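You operate a simulated robot arm through the tools that you are given. There is no shell and no other tool.

The job below is to be done with a simulated robot arm. You get a single attempt, and the scene is never put back.

TASK
Stand job card 56 in the holder and load that job.
Fine: set its product, pattern and layers.

Only the result counts: the job must be done as asked and must still hold three seconds after the hand-in. Knocking over, shifting, dropping, spilling or breaking anything else fails it.

THE ROBOT
A 6-joint arm with a two-finger parallel gripper, fixed in place. Base frame: the origin is at the foot of the arm, x ahead of it, y to its left, z up; the work surface is at about z = 0.9. Units: m, rad, N and s.
With the tool pointing down near the work surface it reaches from about 0.44 to 0.86 m from the base axis. Its first joint turns from -2.007 to 2.007 rad. Payload 4.2 kg.
The tool frame sits at the grasp point between the pads (the TCP): z along the fingers, y along the line on which they close. The tips reach 0.023 m beyond it. Largest opening 0.094 m; finger width 0.038, thickness 0.01; the body of the gripper, 0.054 by 0.096 m, starts 0.039 m behind the TCP.
Orientation is that of the tool frame in the base frame, as a unit quaternion [x, y, z, w]. With the fingers straight down and closing along the base's y, the tool's x points along the base's -x, its y along +y and its z along -z.

THE INTERFACE
- The arm moves only by the tool step_arm. Its argument "targets" is a list of rows, each a list of 3 entries, a list of its own where there are three numbers: the shift along the tool's x, y, z in m, then the turn, a rotation vector about the tool's x, y, z in rad, then the gripper command, from -1 (fully open) to 1 (shut), values between in proportion. In form: [[[x, y, z], [ax, ay, az], claw], ...]. A call has 1 to 20 rows; each row is the pose to reach, as a shift and turn from the pose commanded when the call began, along the tool's axes at that moment. Each row takes 0.2 s and may step no farther than 0.05 m and 0.15 rad from the row before; otherwise, or with a gripper value out of range, the whole call is refused. A pose out of reach is approached as far as the arm can. The call stops where the force on the tool passes 40 N (or 10 N more than at its start, if that is more) or the arm is blocked; 0.2 s more then pass. The fingers move at their own pace (about 0.108 m/s each) and stop on an object; they squeeze with about 21 N. The grip force told is the motor's: it shows also when the fingers shut on nothing. Time passes only in rows, and 0.2 s behind the last, so rows that repeat a pose let the fingers close. It gives the time, the measured TCP pose, the force on the tool (base axes), the opening and the grip force at its end, in the units of the frame above (readings bear some noise), with the torque about the TCP (base axes, N m) and any sound that the robot's microphone picked up, and new pictures: "views" is both (left out), scene, wrist or none.
- Cameras (640 x 400 px; columns grow to the right, rows downward): "scene" is fixed at [0.2172, 0.6526, 1.4876]; the picture's right is [-0.68, -0.74, 0.00], its down [-0.51, 0.47, -0.72] and it looks along [0.53, -0.49, -0.69] (base axes); focal length 214 px, centre (320, 200). "wrist" rides on the gripper at [0.086, 0.016, -0.075] in the tool frame; the picture's right is [-0.18, 0.98, 0.00], its down [-0.58, -0.11, -0.81] and it looks along [-0.79, -0.15, 0.59] (tool axes); focal length 243 px, centre (320, 200). There is no depth. A picture from a camera that has moved, and an enlarged one, comes with that camera's place and axes in the base frame and with its lens. The place of the scene camera against the robot may be out by one fixed shift of up to 0.012 m in any direction.
- raise_lower(by): slides the trunk up (or, below 0, down) by that many m; the arm rides with it, the base frame stays. It gives what a move gives, with no picture.
- close_up(camera, box): a new picture of the part [left, top, right, bottom] of that camera's present view, enlarged. No time passes.
- finish_job(): hands the job in; it is judged then, once.

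Nothing tells you positions but the pictures and the camera data. Unless the task says otherwise, let go and move clear before handing in.

The tools are called as a command line: name --argument value ..., lists and objects as JSON in quotes. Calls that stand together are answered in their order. step_arm: Moves the arm, as the interface text tells. Its arguments: {"type":"object","properties":{"targets":{"type":"array","items":{"type":"array"}},"views":{"type":"string","enum":["both","scene","wrist","none"]}},"required":["targets"]} The other tools are called the same way: raise_lower (by) slides the trunk up or down; close_up (camera, box) takes an enlarged picture of a part of a camera's view; finish_job () hands the job in.

At the start:

```text
time: 0.0
position: [0.4106, 0.2895, 1.3279]
tcp_rot: [0.0, 1.0, 0.0, 0.0]
force: [0.7, -0.3, -0.2]
wrist_torque: [-0.01, 0.0, 0.01]
width: 0.094
gripper_force: 0.1
trunk travel left (down, up): [-0.85, 0.14]
```

scene: 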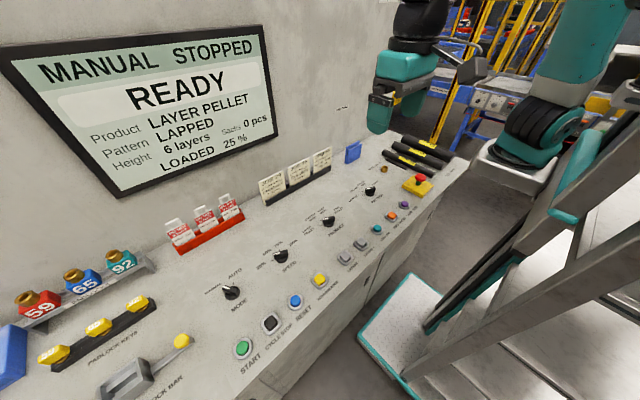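
wrist: 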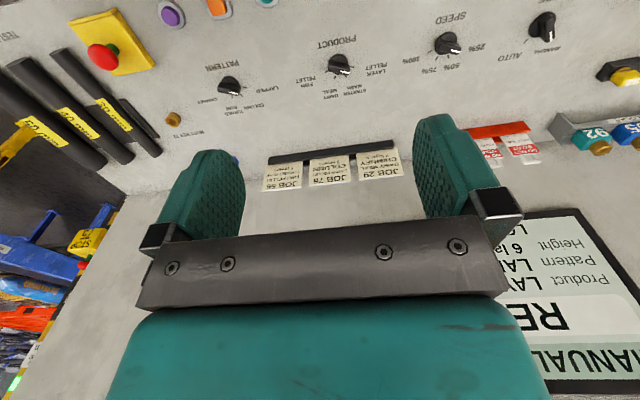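

I see a control desk with a screen, knobs for mode, speed, product and pattern, and three job cards (29, 78, 56) in a rack. I'll enlarge the pictures to read the details before I move anything.

close_up --camera "scene" --box '[240, 120, 400, 220]'

close_up --camera "scene" --box '[320, 120, 480, 220]'

close_up --camera "scene" --box '[200, 210, 360, 310]'

close_up --camera "scene" --box '[320, 190, 480, 290]'

close_up --camera "wrist" --box '[240, 120, 440, 245]'

close_up --camera "wrist" --box '[140, 0, 400, 160]'

close_up --camera "scene" --box '[0, 20, 288, 200]'

```text
4.00 times, centred on (320, 170) of scene
camera zoom: at [0.2172, 0.6526, 1.4876], right [-0.68, -0.74, 0.0], down [-0.51, 0.47, -0.72], along [0.53, -0.49, -0.69], focal length 858 px, centre (320, 320)
```

zoom: 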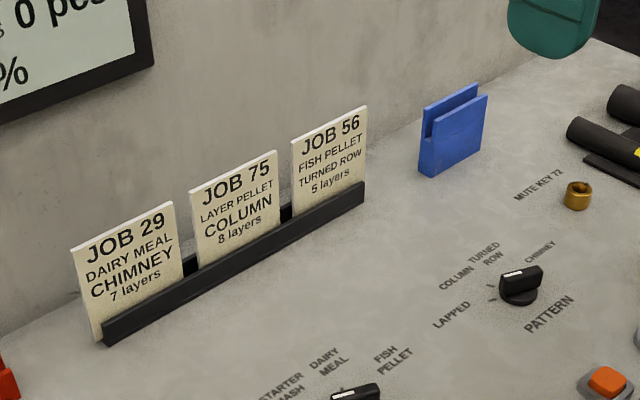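

```text
4.00 times, centred on (400, 170) of scene
camera zoom: at [0.2172, 0.6526, 1.4876], right [-0.68, -0.74, 0.0], down [-0.51, 0.47, -0.72], along [0.53, -0.49, -0.69], focal length 858 px, centre (0, 320)
```

zoom: 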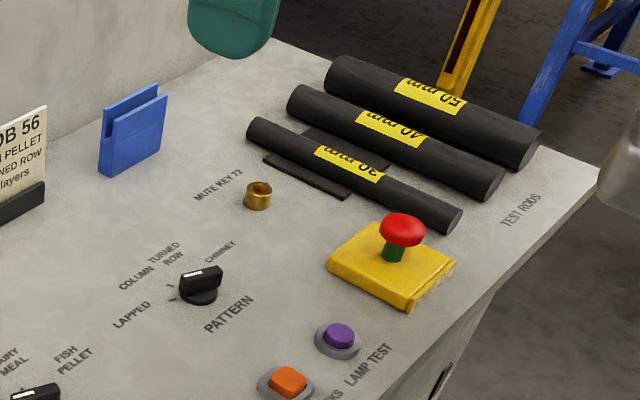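

```text
4.00 times, centred on (280, 260) of scene
camera zoom: at [0.2172, 0.6526, 1.4876], right [-0.68, -0.74, 0.0], down [-0.51, 0.47, -0.72], along [0.53, -0.49, -0.69], focal length 858 px, centre (480, -40)
```

zoom: 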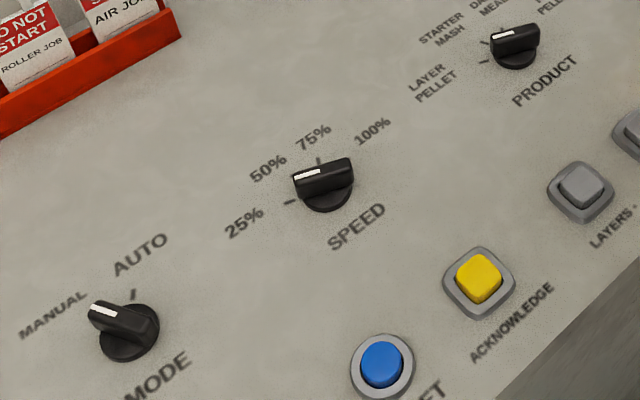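

```text
4.00 times, centred on (400, 240) of scene
camera zoom: at [0.2172, 0.6526, 1.4876], right [-0.68, -0.74, 0.0], down [-0.51, 0.47, -0.72], along [0.53, -0.49, -0.69], focal length 858 px, centre (0, 40)
```

zoom: 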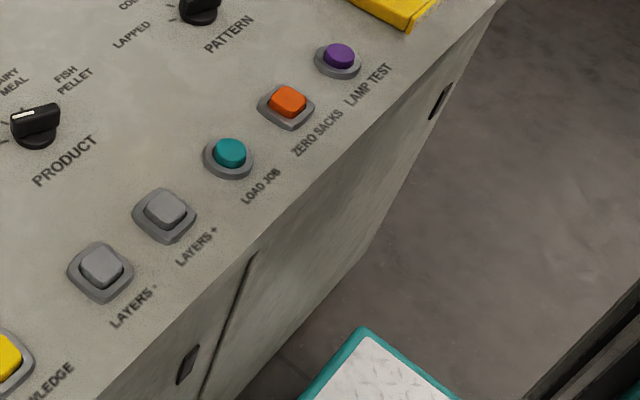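

```text
3.20 times, centred on (340, 182) of wrist
camera zoom: at [0.3244, 0.3063, 1.404], right [0.18, 0.98, 0.0], down [0.58, -0.11, 0.81], along [0.79, -0.15, -0.59], focal length 776 px, centre (256, 256)
```

zoom: 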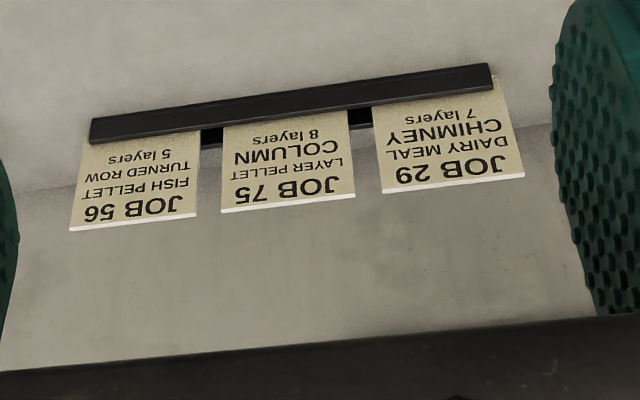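

```text
2.46 times, centred on (270, 80) of wrist
camera zoom: at [0.3244, 0.3063, 1.404], right [0.18, 0.98, 0.0], down [0.58, -0.11, 0.81], along [0.79, -0.15, -0.59], focal length 597 px, centre (443, 495)
```

zoom: 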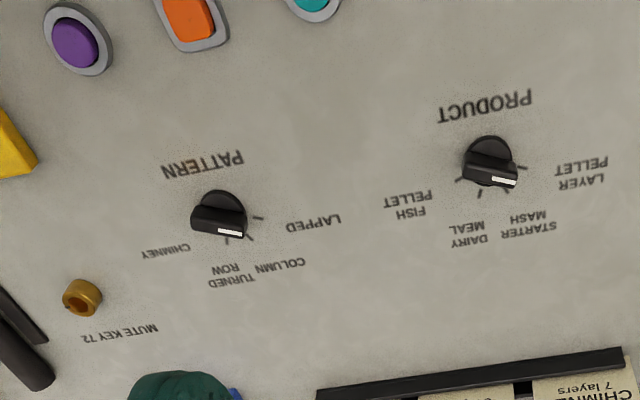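

```text
2.22 times, centred on (144, 110) of scene
camera zoom: at [0.2172, 0.6526, 1.4876], right [-0.68, -0.74, 0.0], down [-0.51, 0.47, -0.72], along [0.53, -0.49, -0.69], focal length 477 px, centre (711, 400)
```

zoom: 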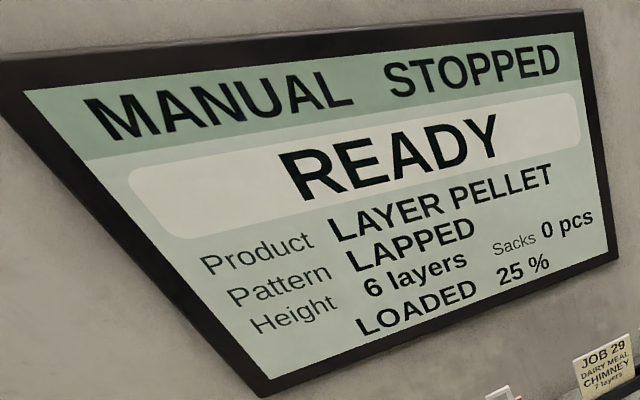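

The cards stand in a black rack near the wall: card 56 is on the right at about (0.785, 0.118), its top at z ≈ 1.01. The blue slotted holder is at about (0.77, -0.08). Job 56 is Fish Pellet, Turned Row, 5 layers. First I'll turn the gripper so its fingers close along base x, and move closer to look.

step_arm --targets '[[[-0.024, -0.0075, 0.0107], [0, 0, 0.1309], -1], [[-0.048, -0.015, 0.0214], [0, 0, 0.2618], -1], [[-0.072, -0.0225, 0.032], [0, 0, 0.3927], -1], [[-0.096, -0.03, 0.0427], [0, 0, 0.5236], -1], [[-0.12, -0.0375, 0.0533], [0, 0, 0.6545], -1], [[-0.144, -0.045, 0.064], [0, 0, 0.7854], -1], [[-0.168, -0.0525, 0.0747], [0, 0, 0.9163], -1], [[-0.192, -0.06, 0.0853], [0, 0, 1.0472], -1], [[-0.216, -0.0675, 0.096], [0, 0, 1.1781], -1], [[-0.24, -0.075, 0.1067], [0, 0, 1.309], -1], [[-0.264, -0.0825, 0.1173], [0, 0, 1.4399], -1], [[-0.288, -0.09, 0.128], [0, 0, 1.5708], -1]]'

```text
time: 2.6
position: [0.7009, 0.1967, 1.1994]
tcp_rot: [0.708, 0.706, -0.001, 0.0]
force: [0.0, 0.3, 0.3]
wrist_torque: [-0.01, -0.02, -0.03]
width: 0.0938
gripper_force: 0.1
trunk travel left (down, up): [-0.85, 0.14]
camera wrist: at [0.717, 0.2831, 1.2745], right [0.98, -0.19, 0.0], down [-0.11, -0.58, 0.81], along [-0.15, -0.79, -0.59], focal length 243 px, centre (320, 200)
```

scene: 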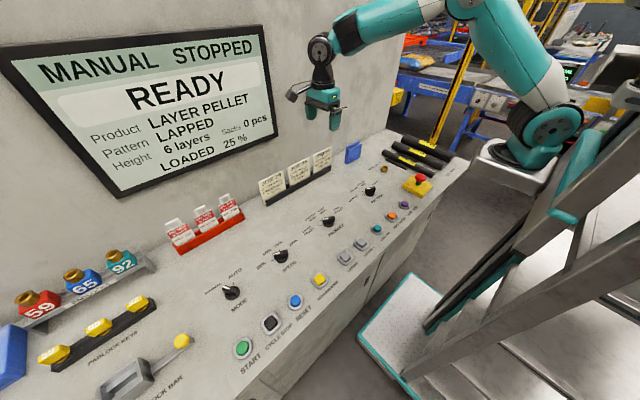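
wrist: 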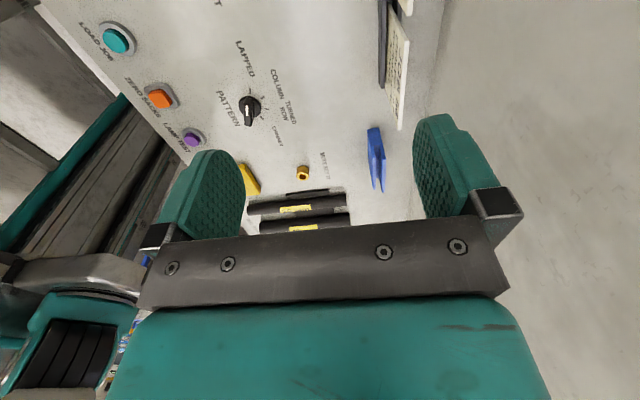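

The gripper is turned and the wrist camera now looks along -y, past the card edge towards the holder. I'll enlarge that part to measure the card and slot.

close_up --camera "wrist" --box '[320, 0, 480, 100]'

close_up --camera "wrist" --box '[310, 100, 470, 200]'

close_up --camera "wrist" --box '[200, 50, 340, 138]'

```text
4.00 times, centred on (400, 50) of wrist
camera zoom: at [0.717, 0.2831, 1.2745], right [0.98, -0.19, 0.0], down [-0.11, -0.58, 0.81], along [-0.15, -0.79, -0.59], focal length 970 px, centre (0, 800)
```

zoom: 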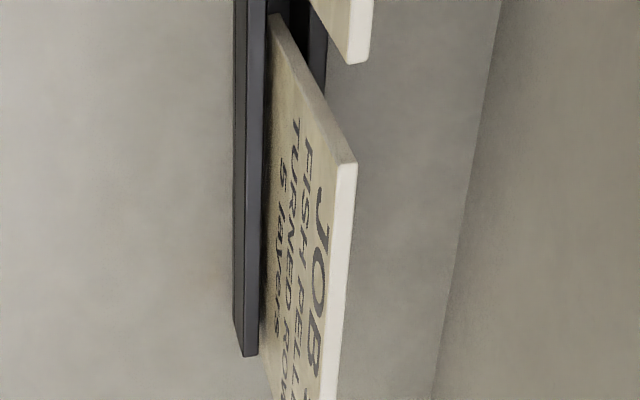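

```text
4.00 times, centred on (390, 150) of wrist
camera zoom: at [0.717, 0.2831, 1.2745], right [0.98, -0.19, 0.0], down [-0.11, -0.58, 0.81], along [-0.15, -0.79, -0.59], focal length 970 px, centre (40, 400)
```

zoom: 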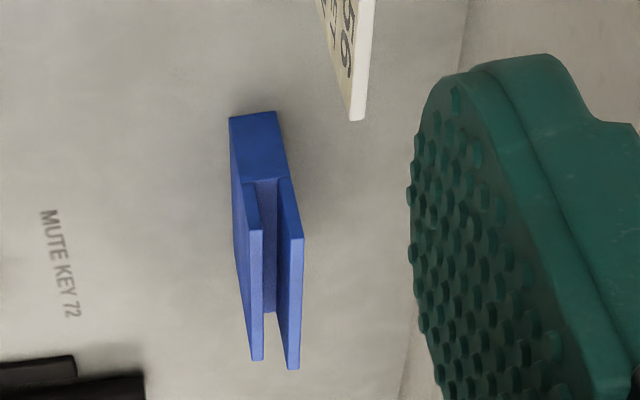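

```text
4.55 times, centred on (270, 94) of wrist
camera zoom: at [0.717, 0.2831, 1.2745], right [0.98, -0.19, 0.0], down [-0.11, -0.58, 0.81], along [-0.15, -0.79, -0.59], focal length 1103 px, centre (547, 682)
```

zoom: 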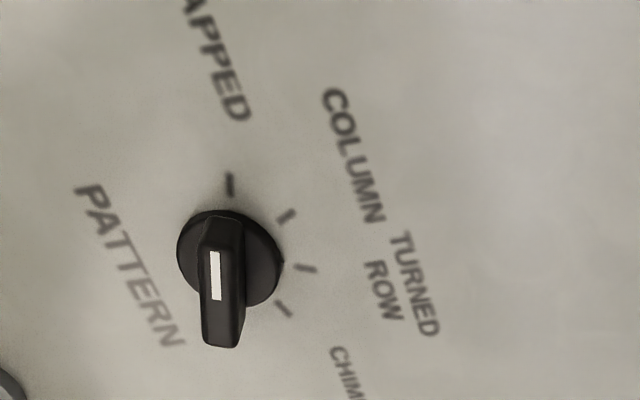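

Card 56 is vertical at x ≈ 0.781, about 4 mm thick, with y from 0.065 to 0.172 and its top at z ≈ 1.013. The holder slot is at x ≈ 0.760, about 10 mm wide, with y from -0.017 to -0.11 and its top at z ≈ 0.975. Next I'll move above card 56 with the fingers partly open and check the alignment.

step_arm --targets '[[[-0.02, 0.02, 0.025], [0, 0, 0], -0.2], [[-0.04, 0.04, 0.05], [0, 0, 0], -0.2], [[-0.06, 0.061, 0.075], [0, 0, 0], -0.2], [[-0.08, 0.081, 0.1], [0, 0, 0], -0.2], [[-0.08, 0.081, 0.1], [0, 0, 0], -0.2]]'

```text
time: 3.8
position: [0.7755, 0.1194, 1.098]
tcp_rot: [0.708, 0.707, 0.0, 0.0]
force: [-0.5, -0.8, -0.4]
wrist_torque: [0.01, -0.03, 0.01]
width: 0.0562
gripper_force: 0.0
trunk travel left (down, up): [-0.85, 0.14]
camera wrist: at [0.7927, 0.2058, 1.1735], right [0.98, -0.18, 0.0], down [-0.11, -0.58, 0.81], along [-0.15, -0.79, -0.59], focal length 243 px, centre (320, 200)
```

scene: 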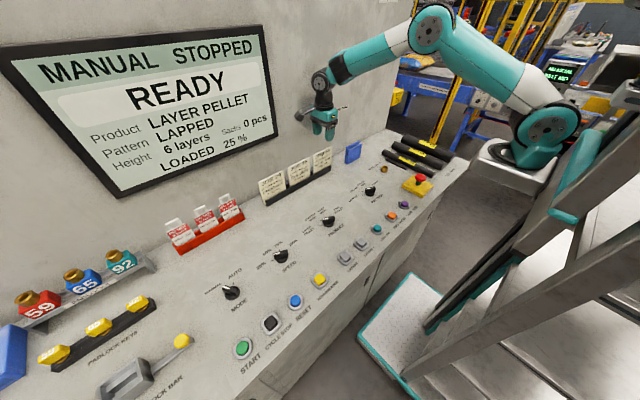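
wrist: 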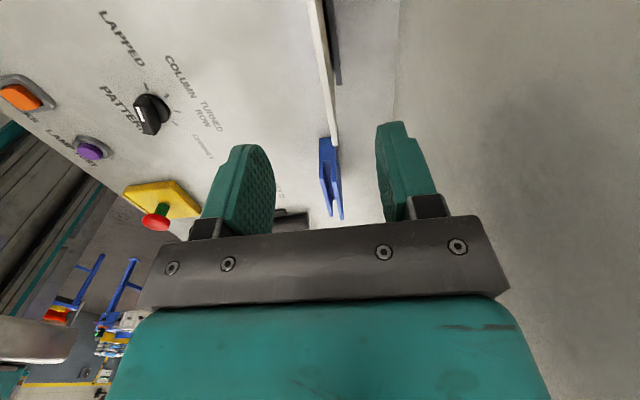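

The gripper is above card 56. I'll enlarge the view to find the card's position relative to the gripper.

close_up --camera "wrist" --box '[250, 0, 410, 100]'

close_up --camera "wrist" --box '[250, 90, 410, 190]'

```text
4.00 times, centred on (330, 50) of wrist
camera zoom: at [0.7927, 0.2058, 1.1735], right [0.98, -0.18, 0.0], down [-0.11, -0.58, 0.81], along [-0.15, -0.79, -0.59], focal length 970 px, centre (280, 800)
```

zoom: 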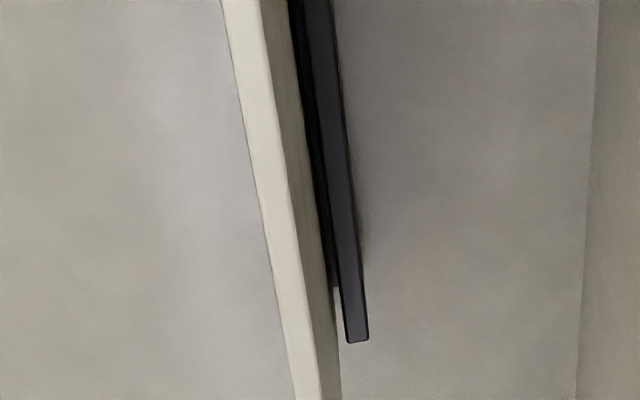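

```text
4.00 times, centred on (330, 140) of wrist
camera zoom: at [0.7927, 0.2058, 1.1735], right [0.98, -0.18, 0.0], down [-0.11, -0.58, 0.81], along [-0.15, -0.79, -0.59], focal length 970 px, centre (280, 440)
```

zoom: 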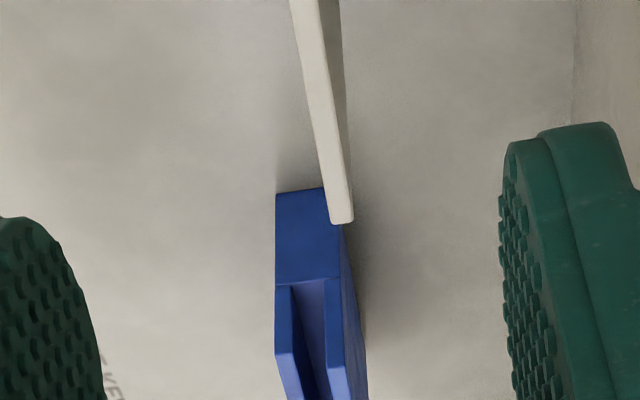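

The card's centre is about 4.5 mm further in +x than the gripper centre, and y is aligned. I'll correct x and go down in small steps to z ≈ 0.997.

step_arm --targets '[[[0, 0.0045, 0.02], [0, 0, 0], -0.2], [[0, 0.0045, 0.045], [0, 0, 0], -0.2], [[0, 0.0045, 0.07], [0, 0, 0], -0.2], [[0, 0.0045, 0.07], [0, 0, 0], -0.2]]'

```text
time: 4.8
position: [0.7821, 0.116, 1.03]
tcp_rot: [0.707, 0.707, -0.001, -0.001]
force: [0.2, 0.2, -0.8]
wrist_torque: [-0.05, -0.04, -0.01]
width: 0.0566
gripper_force: 0.1
trunk travel left (down, up): [-0.85, 0.14]
camera wrist: at [0.798, 0.2032, 1.1055], right [0.98, -0.18, 0.0], down [-0.11, -0.58, 0.81], along [-0.15, -0.79, -0.59], focal length 243 px, centre (320, 200)
```

scene: 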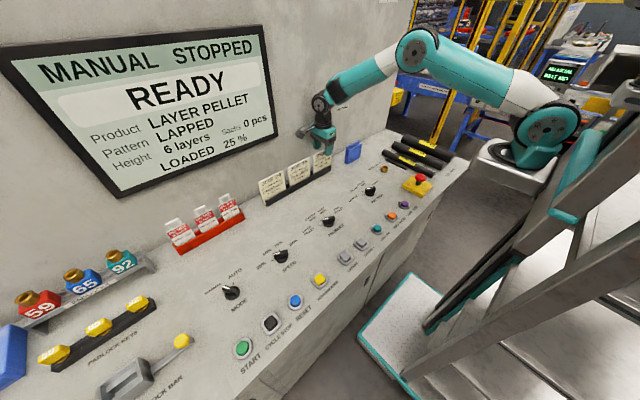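
wrist: 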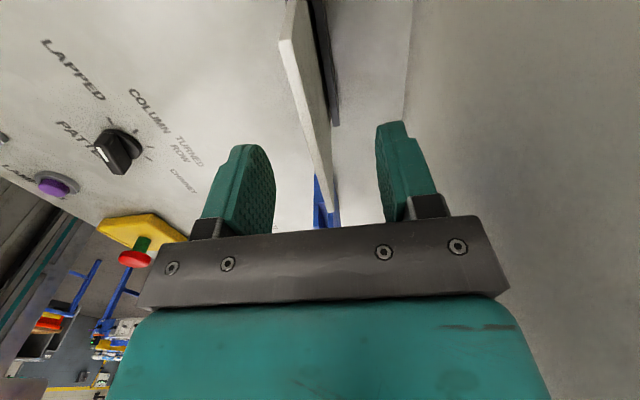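

The card now sits between the fingers. I'll enlarge the view to confirm it is centred before I go lower.

close_up --camera "wrist" --box '[230, 0, 390, 100]'

close_up --camera "wrist" --box '[250, 130, 410, 230]'

close_up --camera "scene" --box '[260, 80, 420, 180]'

```text
4.00 times, centred on (310, 50) of wrist
camera zoom: at [0.798, 0.2032, 1.1055], right [0.98, -0.18, 0.0], down [-0.11, -0.58, 0.81], along [-0.15, -0.79, -0.59], focal length 970 px, centre (360, 800)
```

zoom: 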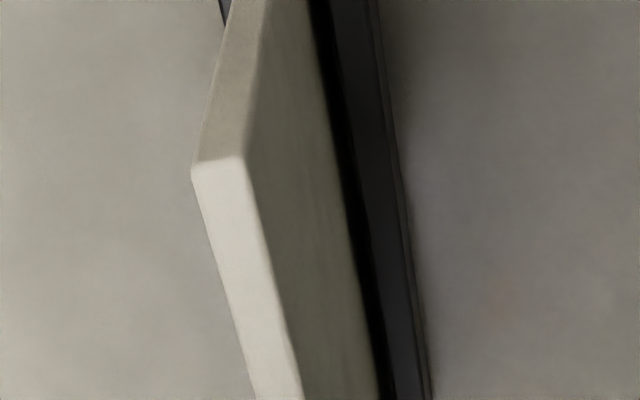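

```text
4.00 times, centred on (330, 180) of wrist
camera zoom: at [0.798, 0.2032, 1.1055], right [0.98, -0.18, 0.0], down [-0.11, -0.58, 0.81], along [-0.15, -0.79, -0.59], focal length 970 px, centre (280, 280)
```

zoom: 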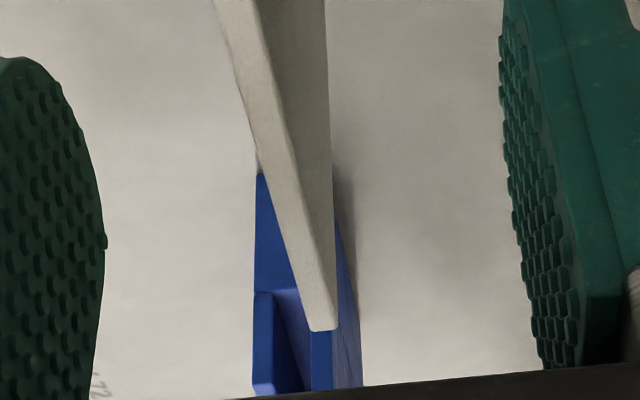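

```text
4.00 times, centred on (340, 130) of scene
camera zoom: at [0.2172, 0.6526, 1.4876], right [-0.68, -0.74, 0.0], down [-0.51, 0.47, -0.72], along [0.53, -0.49, -0.69], focal length 858 px, centre (240, 480)
```

zoom: 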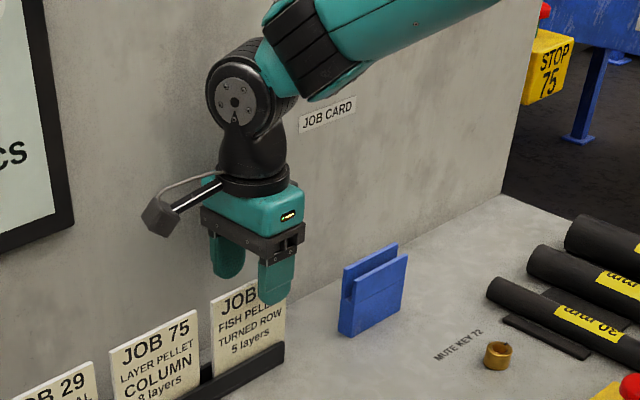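

The card is about 2.3 mm toward the robot from the finger centre and parallel to the pads. I'll correct that, go down 33 mm and close the fingers on it.

step_arm --targets '[[[0, -0.0023, 0.015], [0, 0, 0], -0.2], [[0, -0.0023, 0.033], [0, 0, 0], -0.2], [[0, -0.0023, 0.033], [0, 0, 0], -0.2], [[0, -0.0023, 0.033], [0, 0, 0], 0.5], [[0, -0.0023, 0.033], [0, 0, 0], 1], [[0, -0.0023, 0.033], [0, 0, 0], 1], [[0, -0.0023, 0.033], [0, 0, 0], 1]]'

```text
time: 6.4
position: [0.7798, 0.1187, 0.9968]
tcp_rot: [0.707, 0.707, 0.0, -0.001]
force: [-0.2, 0.4, 0.2]
wrist_torque: [0.01, -0.01, -0.02]
width: 0.0046
gripper_force: 20.6
trunk travel left (down, up): [-0.85, 0.14]
camera wrist: at [0.7967, 0.2051, 1.0717], right [0.98, -0.18, 0.0], down [-0.11, -0.58, 0.81], along [-0.15, -0.79, -0.59], focal length 243 px, centre (320, 200)
```

scene: 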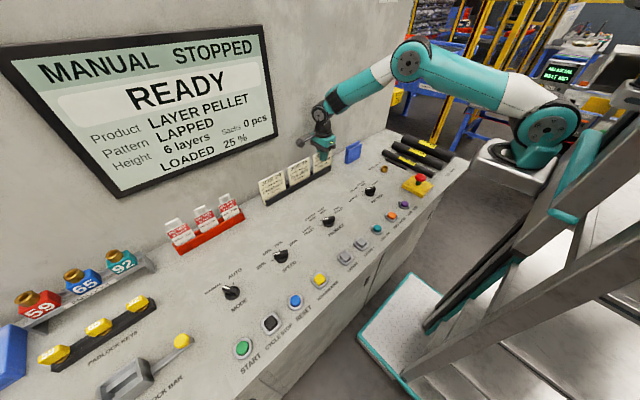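
wrist: 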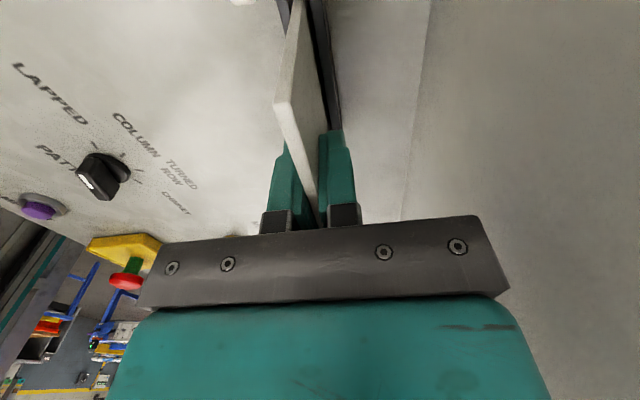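

The card is gripped at 4.6 mm width. I'll lift it straight up out of the rack by 0.12 m.

step_arm --targets '[[[0, 0, -0.01], [0, 0, 0], 1], [[0, 0, -0.025], [0, 0, 0], 1], [[0, 0, -0.045], [0, 0, 0], 1], [[0, 0, -0.07], [0, 0, 0], 1], [[0, 0, -0.095], [0, 0, 0], 1], [[0, 0, -0.12], [0, 0, 0], 1], [[0, 0, -0.12], [0, 0, 0], 1]]'

```text
time: 8.0
position: [0.7799, 0.1177, 1.1173]
tcp_rot: [0.707, 0.708, -0.001, -0.001]
force: [-0.2, -0.3, -0.2]
wrist_torque: [-0.01, -0.01, 0.01]
width: 0.0044
gripper_force: 20.8
trunk travel left (down, up): [-0.85, 0.14]
camera wrist: at [0.7963, 0.2042, 1.1926], right [0.98, -0.18, 0.0], down [-0.11, -0.58, 0.81], along [-0.15, -0.79, -0.59], focal length 243 px, centre (320, 200)
```

scene: 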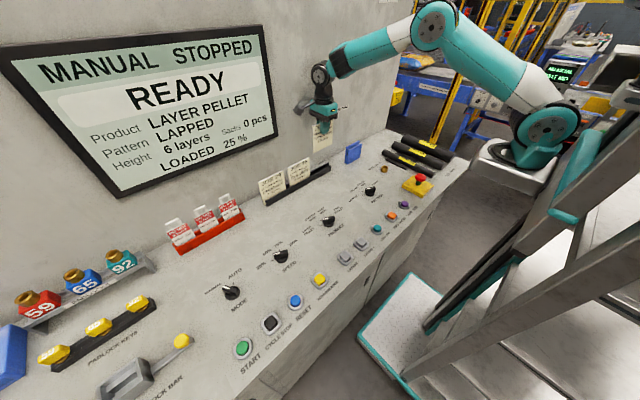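
wrist: 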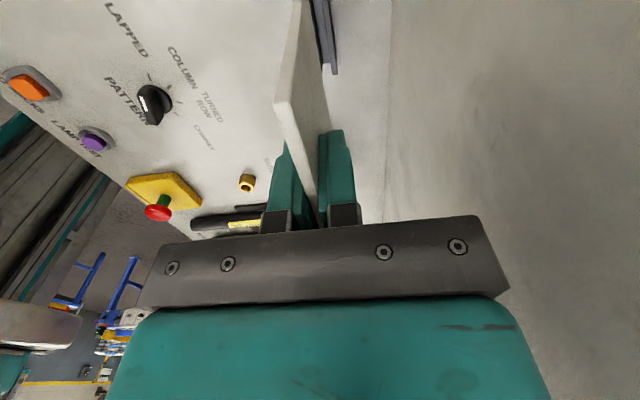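

The card is clear of the rack. From both views the slot is about 20 mm closer to the robot in x and about 0.183 m further in -y. I'll go part of the way so I can check the x alignment with the holder still in view.

step_arm --targets '[[[-0.03, -0.006, 0], [0, 0, 0], 1], [[-0.06, -0.012, 0], [0, 0, 0], 1], [[-0.09, -0.02, 0], [0, 0, 0], 1], [[-0.09, -0.02, 0], [0, 0, 0], 1]]'

close_up --camera "scene" --box '[280, 90, 408, 170]'

close_up --camera "wrist" --box '[240, 30, 400, 130]'

```text
time: 9.0
position: [0.7593, 0.0271, 1.1161]
tcp_rot: [0.707, 0.707, -0.001, 0.0]
force: [0.0, -0.3, -0.6]
wrist_torque: [0.01, -0.02, 0.01]
width: 0.0046
gripper_force: 20.8
trunk travel left (down, up): [-0.85, 0.14]
camera wrist: at [0.7762, 0.1143, 1.1913], right [0.98, -0.18, 0.0], down [-0.11, -0.58, 0.81], along [-0.15, -0.79, -0.59], focal length 243 px, centre (320, 200)
```

scene: 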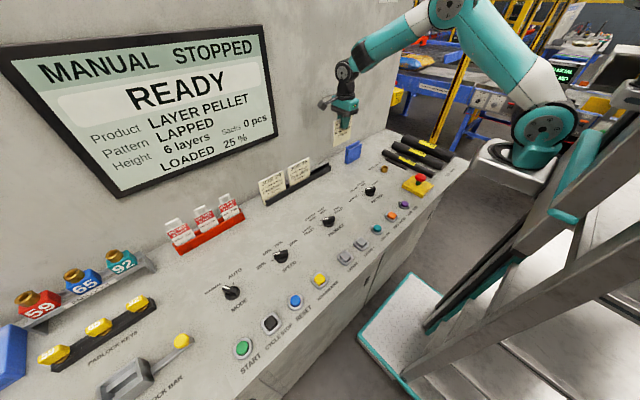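
wrist: 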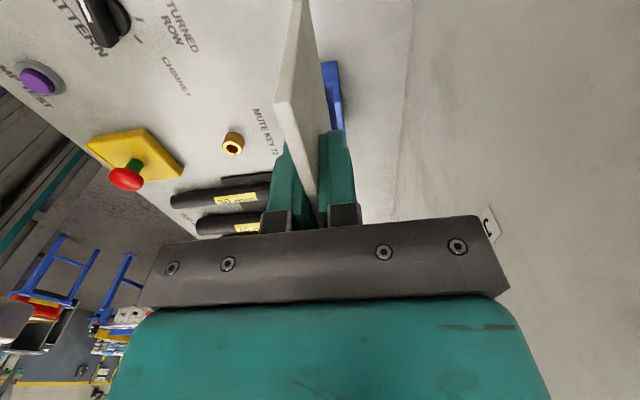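

```text
5.00 times, centred on (344, 130) of scene
camera zoom: at [0.2172, 0.6526, 1.4876], right [-0.68, -0.74, 0.0], down [-0.51, 0.47, -0.72], along [0.53, -0.49, -0.69], focal length 1072 px, centre (200, 550)
```

zoom: 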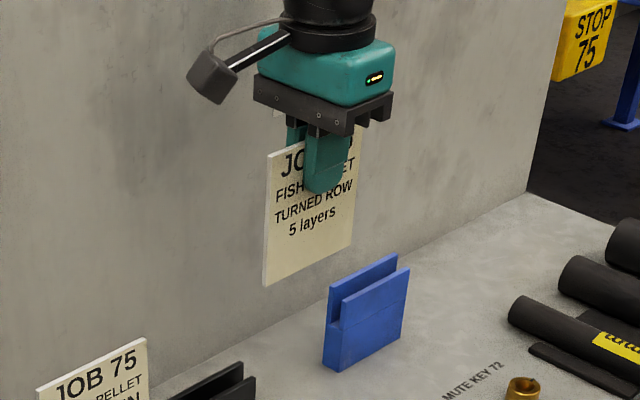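

```text
4.00 times, centred on (320, 80) of wrist
camera zoom: at [0.7762, 0.1143, 1.1913], right [0.98, -0.18, 0.0], down [-0.11, -0.58, 0.81], along [-0.15, -0.79, -0.59], focal length 970 px, centre (320, 680)
```

zoom: 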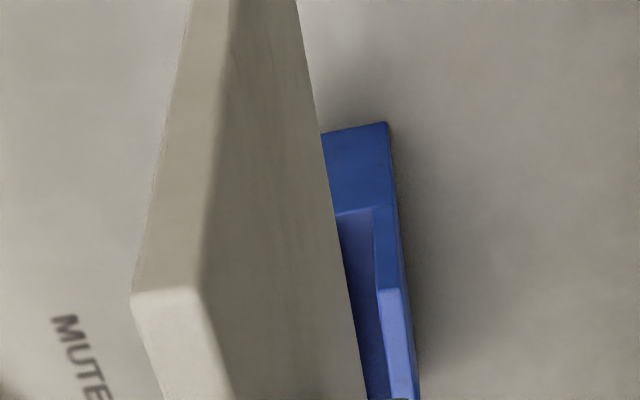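

The card is vertical in the grip, and its centre lines up with the slot to within about 1 mm. I'll slide it straight along -y to sit over the holder, then look again.

step_arm --targets '[[[-0.03, 0.0003, 0], [0, 0, 0], 1], [[-0.06, 0.0003, 0], [0, 0, 0], 1], [[-0.09, 0.0003, 0], [0, 0, 0], 1], [[-0.0965, 0.0003, 0], [0, 0, 0], 1], [[-0.0965, 0.0003, 0.02], [0, 0, 0], 1], [[-0.0965, 0.0003, 0.035], [0, 0, 0], 1], [[-0.0965, 0.0003, 0.035], [0, 0, 0], 1]]'

close_up --camera "scene" --box '[310, 90, 406, 150]'

close_up --camera "wrist" --box '[240, 0, 400, 100]'

```text
time: 10.6
position: [0.7631, -0.0687, 1.0836]
tcp_rot: [0.707, 0.707, 0.0, 0.0]
force: [-0.2, 0.0, -0.9]
wrist_torque: [-0.03, -0.01, -0.02]
width: 0.0046
gripper_force: 21.0
trunk travel left (down, up): [-0.85, 0.14]
camera wrist: at [0.7793, 0.0187, 1.1593], right [0.98, -0.18, 0.0], down [-0.11, -0.58, 0.81], along [-0.15, -0.79, -0.59], focal length 243 px, centre (320, 200)
```

scene: 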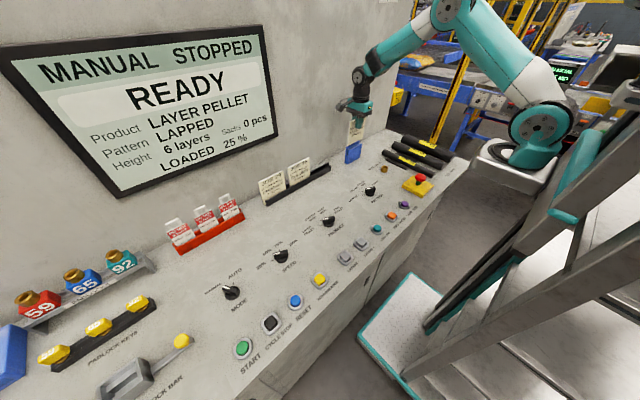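
wrist: 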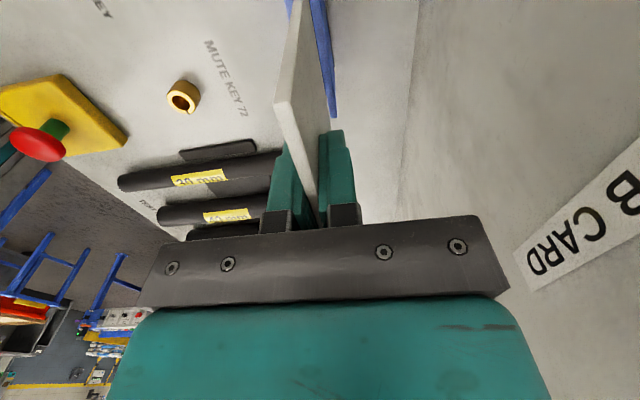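

```text
6.67 times, centred on (358, 120) of scene
camera zoom: at [0.2172, 0.6526, 1.4876], right [-0.68, -0.74, 0.0], down [-0.51, 0.47, -0.72], along [0.53, -0.49, -0.69], focal length 1430 px, centre (67, 733)
```

zoom: 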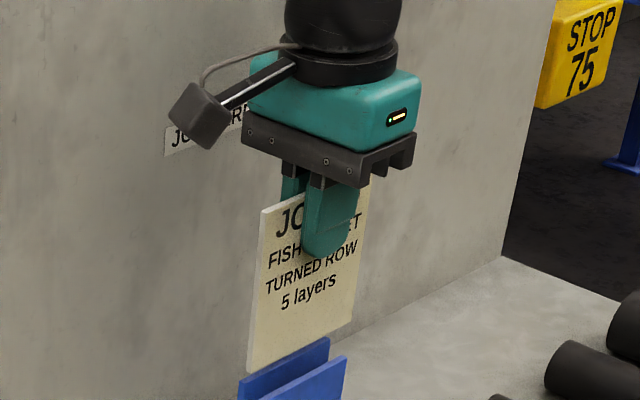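

```text
4.00 times, centred on (320, 50) of wrist
camera zoom: at [0.7793, 0.0187, 1.1593], right [0.98, -0.18, 0.0], down [-0.11, -0.58, 0.81], along [-0.15, -0.79, -0.59], focal length 970 px, centre (320, 800)
```

zoom: 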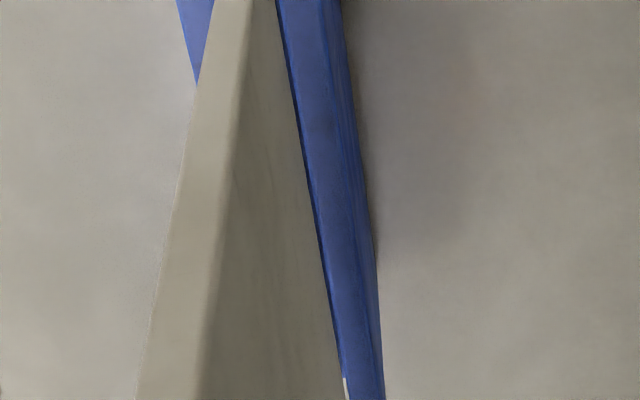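

The card is above the holder with its bottom still slightly above the prongs. Before lowering, I'll enlarge the view around the prongs to check the clearance on both sides.

close_up --camera "wrist" --box '[270, 0, 350, 50]'

close_up --camera "wrist" --box '[290, 50, 370, 100]'

close_up --camera "scene" --box '[330, 125, 394, 165]'

```text
8.00 times, centred on (310, 25) of wrist
camera zoom: at [0.7793, 0.0187, 1.1593], right [0.98, -0.18, 0.0], down [-0.11, -0.58, 0.81], along [-0.15, -0.79, -0.59], focal length 1941 px, centre (400, 1600)
```

zoom: 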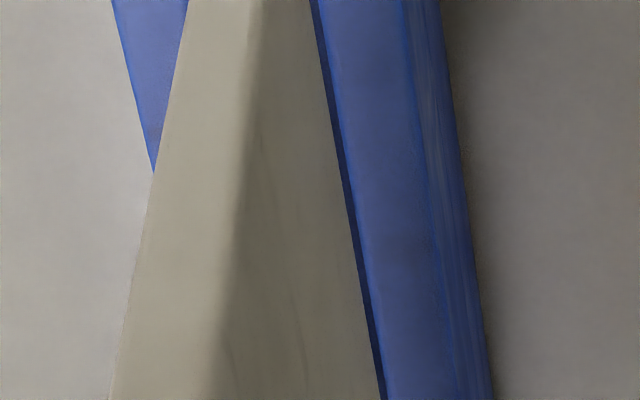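

```text
8.00 times, centred on (330, 75) of wrist
camera zoom: at [0.7793, 0.0187, 1.1593], right [0.98, -0.18, 0.0], down [-0.11, -0.58, 0.81], along [-0.15, -0.79, -0.59], focal length 1941 px, centre (240, 1200)
```

zoom: 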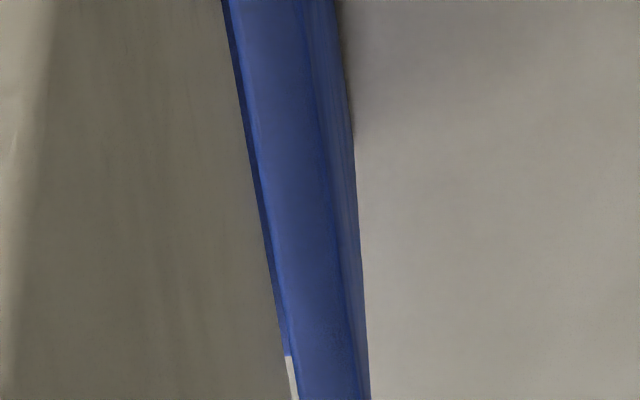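

```text
10.00 times, centred on (362, 145) of scene
camera zoom: at [0.2172, 0.6526, 1.4876], right [-0.68, -0.74, 0.0], down [-0.51, 0.47, -0.72], along [0.53, -0.49, -0.69], focal length 2145 px, centre (-100, 750)
```

zoom: 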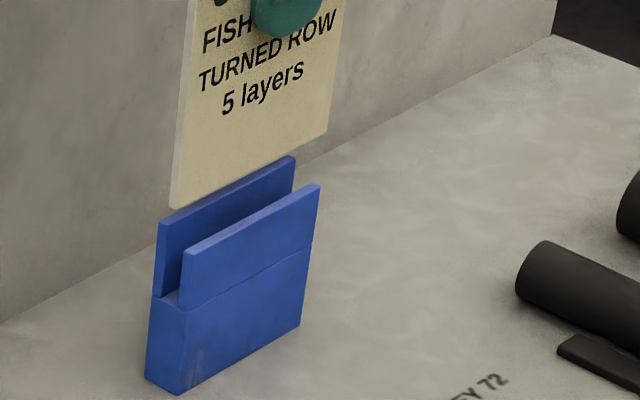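

The arm settled about 3.5 mm too far in +x: the reading is 0.763 and the slot centre is 0.760. The position readings seem trustworthy, so I'll use them to correct, and shift slightly in +y as well.

step_arm --targets '[[[0.003, -0.002, 0], [0, 0, 0], 1], [[0.005, -0.0034, 0], [0, 0, 0], 1], [[0.005, -0.0034, 0], [0, 0, 0], 1], [[0.005, -0.0034, 0], [0, 0, 0], 1]]' --views "none"

close_up --camera "wrist" --box '[270, 0, 350, 50]'

close_up --camera "scene" --box '[330, 125, 394, 165]'

```text
time: 11.6
position: [0.7589, -0.0633, 1.0833]
tcp_rot: [0.707, 0.707, -0.001, -0.001]
force: [0.0, 0.6, 0.0]
wrist_torque: [0.0, -0.02, 0.01]
width: 0.0045
gripper_force: 20.8
trunk travel left (down, up): [-0.85, 0.14]
```

```text
8.00 times, centred on (310, 25) of wrist
camera zoom: at [0.7748, 0.0245, 1.1583], right [0.98, -0.18, 0.0], down [-0.11, -0.58, 0.81], along [-0.15, -0.79, -0.59], focal length 1941 px, centre (400, 1600)
```

zoom: 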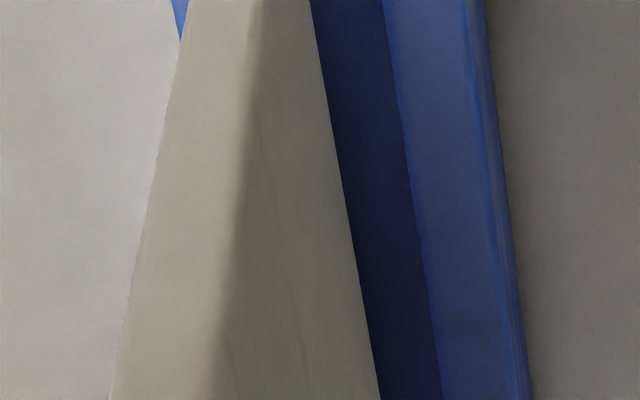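

```text
10.00 times, centred on (362, 145) of scene
camera zoom: at [0.2172, 0.6526, 1.4876], right [-0.68, -0.74, 0.0], down [-0.51, 0.47, -0.72], along [0.53, -0.49, -0.69], focal length 2145 px, centre (-100, 750)
```

zoom: 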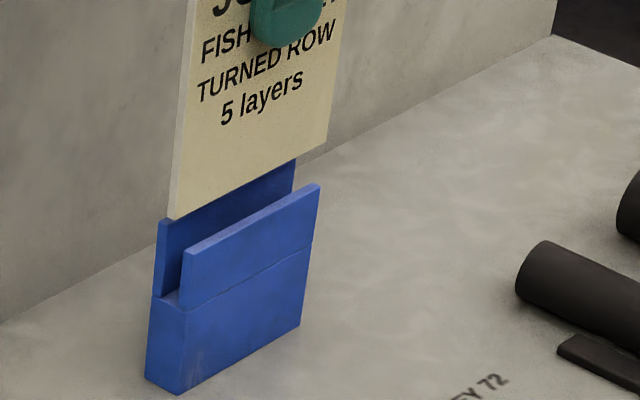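

The card is now about 1 mm short of the slot centre in x. I'll nudge it, then lower 20 mm so its bottom edge just enters between the prongs, and check.

step_arm --targets '[[[0.0025, 0.001, 0], [0, 0, 0], 1], [[0.0025, 0.001, 0.008], [0, 0, 0], 1], [[0.0025, 0.001, 0.016], [0, 0, 0], 1], [[0.0025, 0.001, 0.022], [0, 0, 0], 1], [[0.0025, 0.001, 0.022], [0, 0, 0], 1]]' --views "none"

close_up --camera "wrist" --box '[270, 0, 350, 50]'

close_up --camera "scene" --box '[330, 125, 394, 165]'

```text
time: 12.8
position: [0.7594, -0.0603, 1.0606]
tcp_rot: [0.707, 0.707, -0.001, -0.001]
force: [-0.8, -0.1, 0.2]
wrist_torque: [0.0, -0.01, -0.01]
width: 0.0044
gripper_force: 20.9
trunk travel left (down, up): [-0.85, 0.14]
```

```text
8.00 times, centred on (310, 25) of wrist
camera zoom: at [0.776, 0.0267, 1.136], right [0.98, -0.18, 0.0], down [-0.11, -0.58, 0.81], along [-0.15, -0.79, -0.59], focal length 1941 px, centre (400, 1600)
```

zoom: 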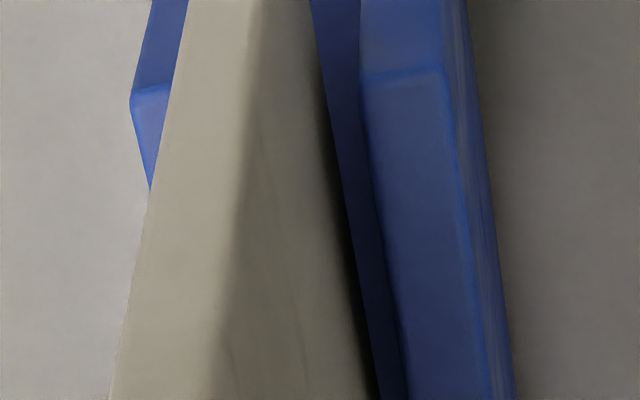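

```text
10.00 times, centred on (362, 145) of scene
camera zoom: at [0.2172, 0.6526, 1.4876], right [-0.68, -0.74, 0.0], down [-0.51, 0.47, -0.72], along [0.53, -0.49, -0.69], focal length 2145 px, centre (-100, 750)
```

zoom: 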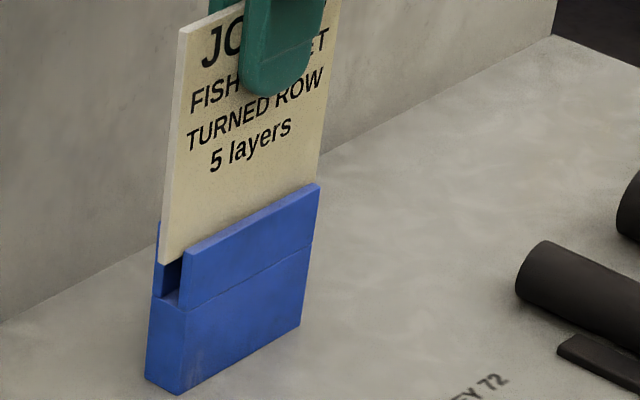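

The card's bottom edge is between the prongs and centred in x within half a millimetre. I'll keep lowering, then move in small steps until it just touches the slot floor.

step_arm --targets '[[[-0.002, 0, 0.006], [0, 0, 0], 1], [[-0.002, 0, 0.012], [0, 0, 0], 1], [[-0.002, 0, 0.016], [0, 0, 0], 1], [[-0.002, 0, 0.016], [0, 0, 0], 1]]' --views "none"

close_up --camera "scene" --box '[330, 110, 394, 150]'

close_up --camera "wrist" --box '[270, 0, 350, 50]'

```text
time: 13.8
position: [0.7573, -0.0625, 1.0448]
tcp_rot: [0.707, 0.707, 0.0, -0.001]
force: [-0.1, -0.4, -0.3]
wrist_torque: [-0.03, -0.03, -0.01]
width: 0.0046
gripper_force: 20.6
trunk travel left (down, up): [-0.85, 0.14]
```

```text
10.00 times, centred on (362, 130) of scene
camera zoom: at [0.2172, 0.6526, 1.4876], right [-0.68, -0.74, 0.0], down [-0.51, 0.47, -0.72], along [0.53, -0.49, -0.69], focal length 2145 px, centre (-100, 900)
```

zoom: 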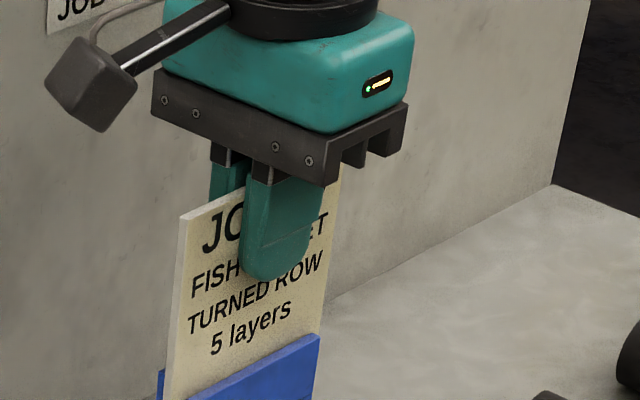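

```text
8.00 times, centred on (310, 25) of wrist
camera zoom: at [0.7749, 0.025, 1.1197], right [0.98, -0.18, 0.0], down [-0.11, -0.58, 0.81], along [-0.15, -0.79, -0.59], focal length 1941 px, centre (400, 1600)
```

zoom: 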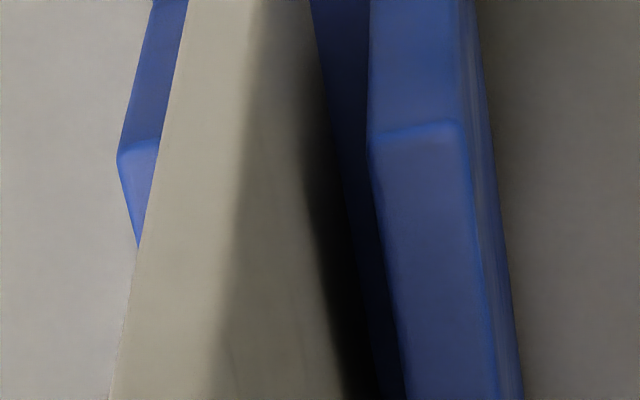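

There's still no contact and the card remains inside the slot. I'll go down in 2 mm steps and watch the force.

step_arm --targets '[[[0, 0.001, 0.002], [0, 0, 0], 1], [[0, 0.001, 0.004], [0, 0, 0], 1], [[0, 0.001, 0.006], [0, 0, 0], 1], [[0, 0.001, 0.006], [0, 0, 0], 1]]' --views "none"

```text
time: 14.8
position: [0.7598, -0.0618, 1.0401]
tcp_rot: [0.707, 0.707, -0.001, -0.002]
force: [-0.8, -0.4, 0.1]
wrist_torque: [0.01, 0.01, 0.02]
width: 0.0045
gripper_force: 21.2
trunk travel left (down, up): [-0.85, 0.14]
```

step_arm --targets '[[[0, 0, 0.002], [0, 0, 0], 1], [[0, 0, 0.003], [0, 0, 0], 1], [[0, 0, 0.003], [0, 0, 0], 1]]' --views "none"

close_up --camera "scene" --box '[330, 125, 394, 165]'

```text
time: 15.6
position: [0.76, -0.0623, 1.0367]
tcp_rot: [0.707, 0.707, 0.0, 0.0]
force: [-1.3, -0.1, 15.1]
wrist_torque: [-0.01, 0.11, -0.03]
width: 0.0046
gripper_force: 20.9
trunk travel left (down, up): [-0.85, 0.14]
```

```text
10.00 times, centred on (362, 145) of scene
camera zoom: at [0.2172, 0.6526, 1.4876], right [-0.68, -0.74, 0.0], down [-0.51, 0.47, -0.72], along [0.53, -0.49, -0.69], focal length 2145 px, centre (-100, 750)
```

zoom: 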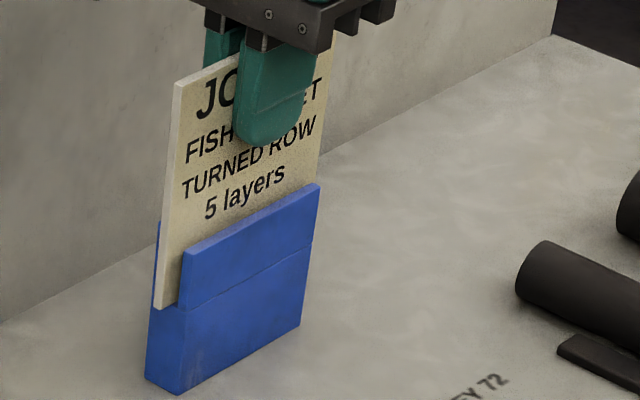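

The card rests on the slot floor: about 15 N upward at the expected height. I'll ease up slightly, open the fingers and rise clear.

step_arm --targets '[[[0, 0, -0.002], [0, 0, 0], 1], [[0, 0, -0.002], [0, 0, 0], 0.8], [[0, 0, -0.002], [0, 0, 0], 0.6], [[0, 0, -0.002], [0, 0, 0], 0.3], [[0, 0, -0.002], [0, 0, 0], 0.1], [[0, 0, -0.002], [0, 0, 0], 0.1]]'

close_up --camera "scene" --box '[330, 115, 394, 155]'

```text
time: 17.0
position: [0.7608, -0.0624, 1.0372]
tcp_rot: [0.707, 0.707, -0.001, 0.0]
force: [0.7, -0.5, -0.3]
wrist_torque: [0.02, 0.03, -0.04]
width: 0.0419
gripper_force: 0.1
trunk travel left (down, up): [-0.85, 0.14]
camera wrist: at [0.7769, 0.025, 1.1119], right [0.98, -0.18, 0.0], down [-0.11, -0.58, 0.81], along [-0.15, -0.79, -0.59], focal length 243 px, centre (320, 200)
```

scene: 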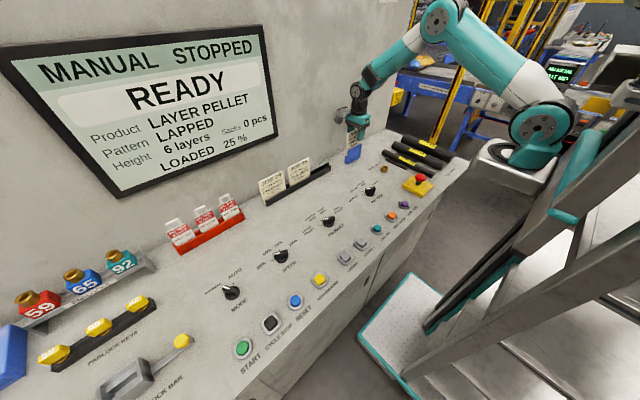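
wrist: 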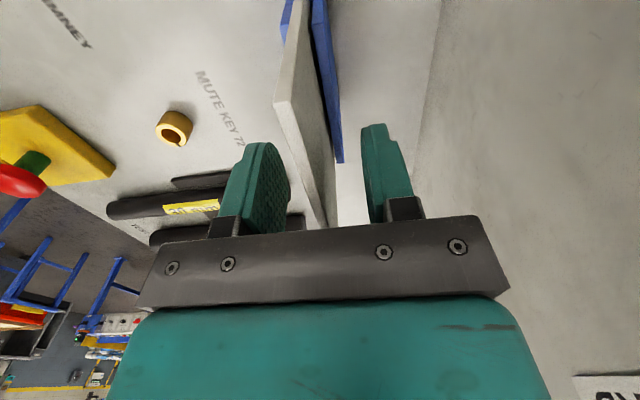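

```text
10.00 times, centred on (362, 135) of scene
camera zoom: at [0.2172, 0.6526, 1.4876], right [-0.68, -0.74, 0.0], down [-0.51, 0.47, -0.72], along [0.53, -0.49, -0.69], focal length 2145 px, centre (-100, 850)
```

zoom: 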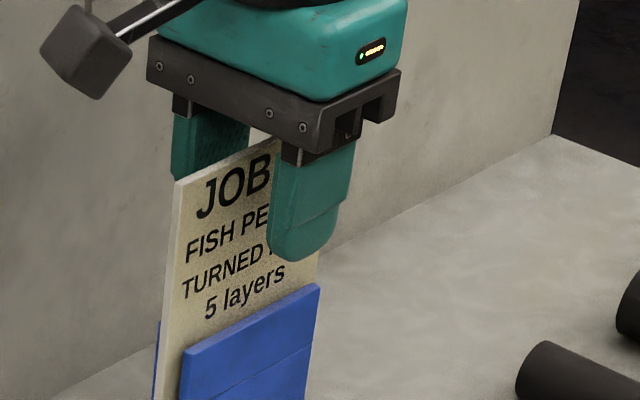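

The card stands upright by itself in the holder. I'll rise straight up until the fingers are clear.

step_arm --targets '[[[0, 0, -0.015], [0, 0, 0], 0.1], [[0, 0, -0.03], [0, 0, 0], 0.1], [[0, 0, -0.055], [0, 0, 0], 0.1], [[0, 0, -0.085], [0, 0, 0], 0.1], [[0, 0, -0.12], [0, 0, 0], 0.1], [[0, 0, -0.12], [0, 0, 0], 0.1]]'

close_up --camera "scene" --box '[310, 110, 406, 170]'

```text
time: 18.4
position: [0.7616, -0.064, 1.1585]
tcp_rot: [0.707, 0.708, -0.001, 0.0]
force: [0.3, 0.0, -0.2]
wrist_torque: [-0.05, 0.01, -0.01]
width: 0.0423
gripper_force: 0.0
trunk travel left (down, up): [-0.85, 0.14]
camera wrist: at [0.7783, 0.0231, 1.2334], right [0.98, -0.18, 0.0], down [-0.11, -0.58, 0.81], along [-0.15, -0.79, -0.59], focal length 243 px, centre (320, 200)
```

scene: 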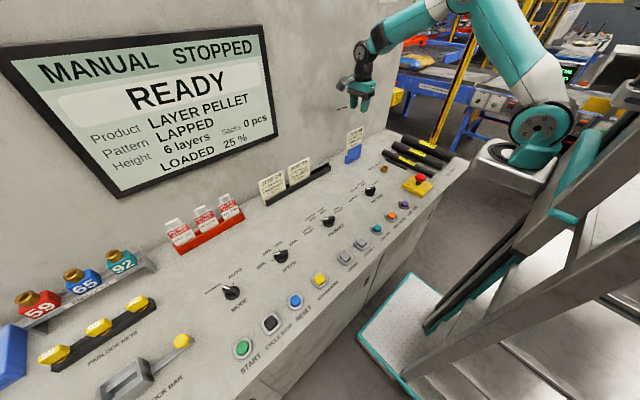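
wrist: 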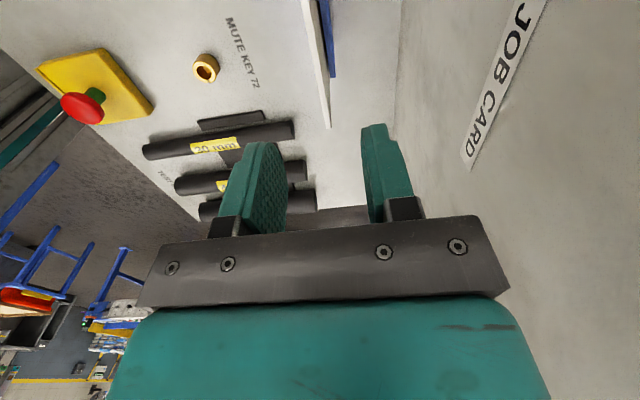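

```text
6.67 times, centred on (358, 140) of scene
camera zoom: at [0.2172, 0.6526, 1.4876], right [-0.68, -0.74, 0.0], down [-0.51, 0.47, -0.72], along [0.53, -0.49, -0.69], focal length 1430 px, centre (67, 600)
```

zoom: 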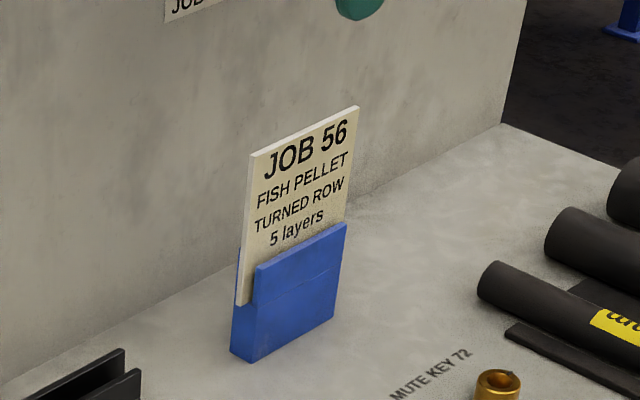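

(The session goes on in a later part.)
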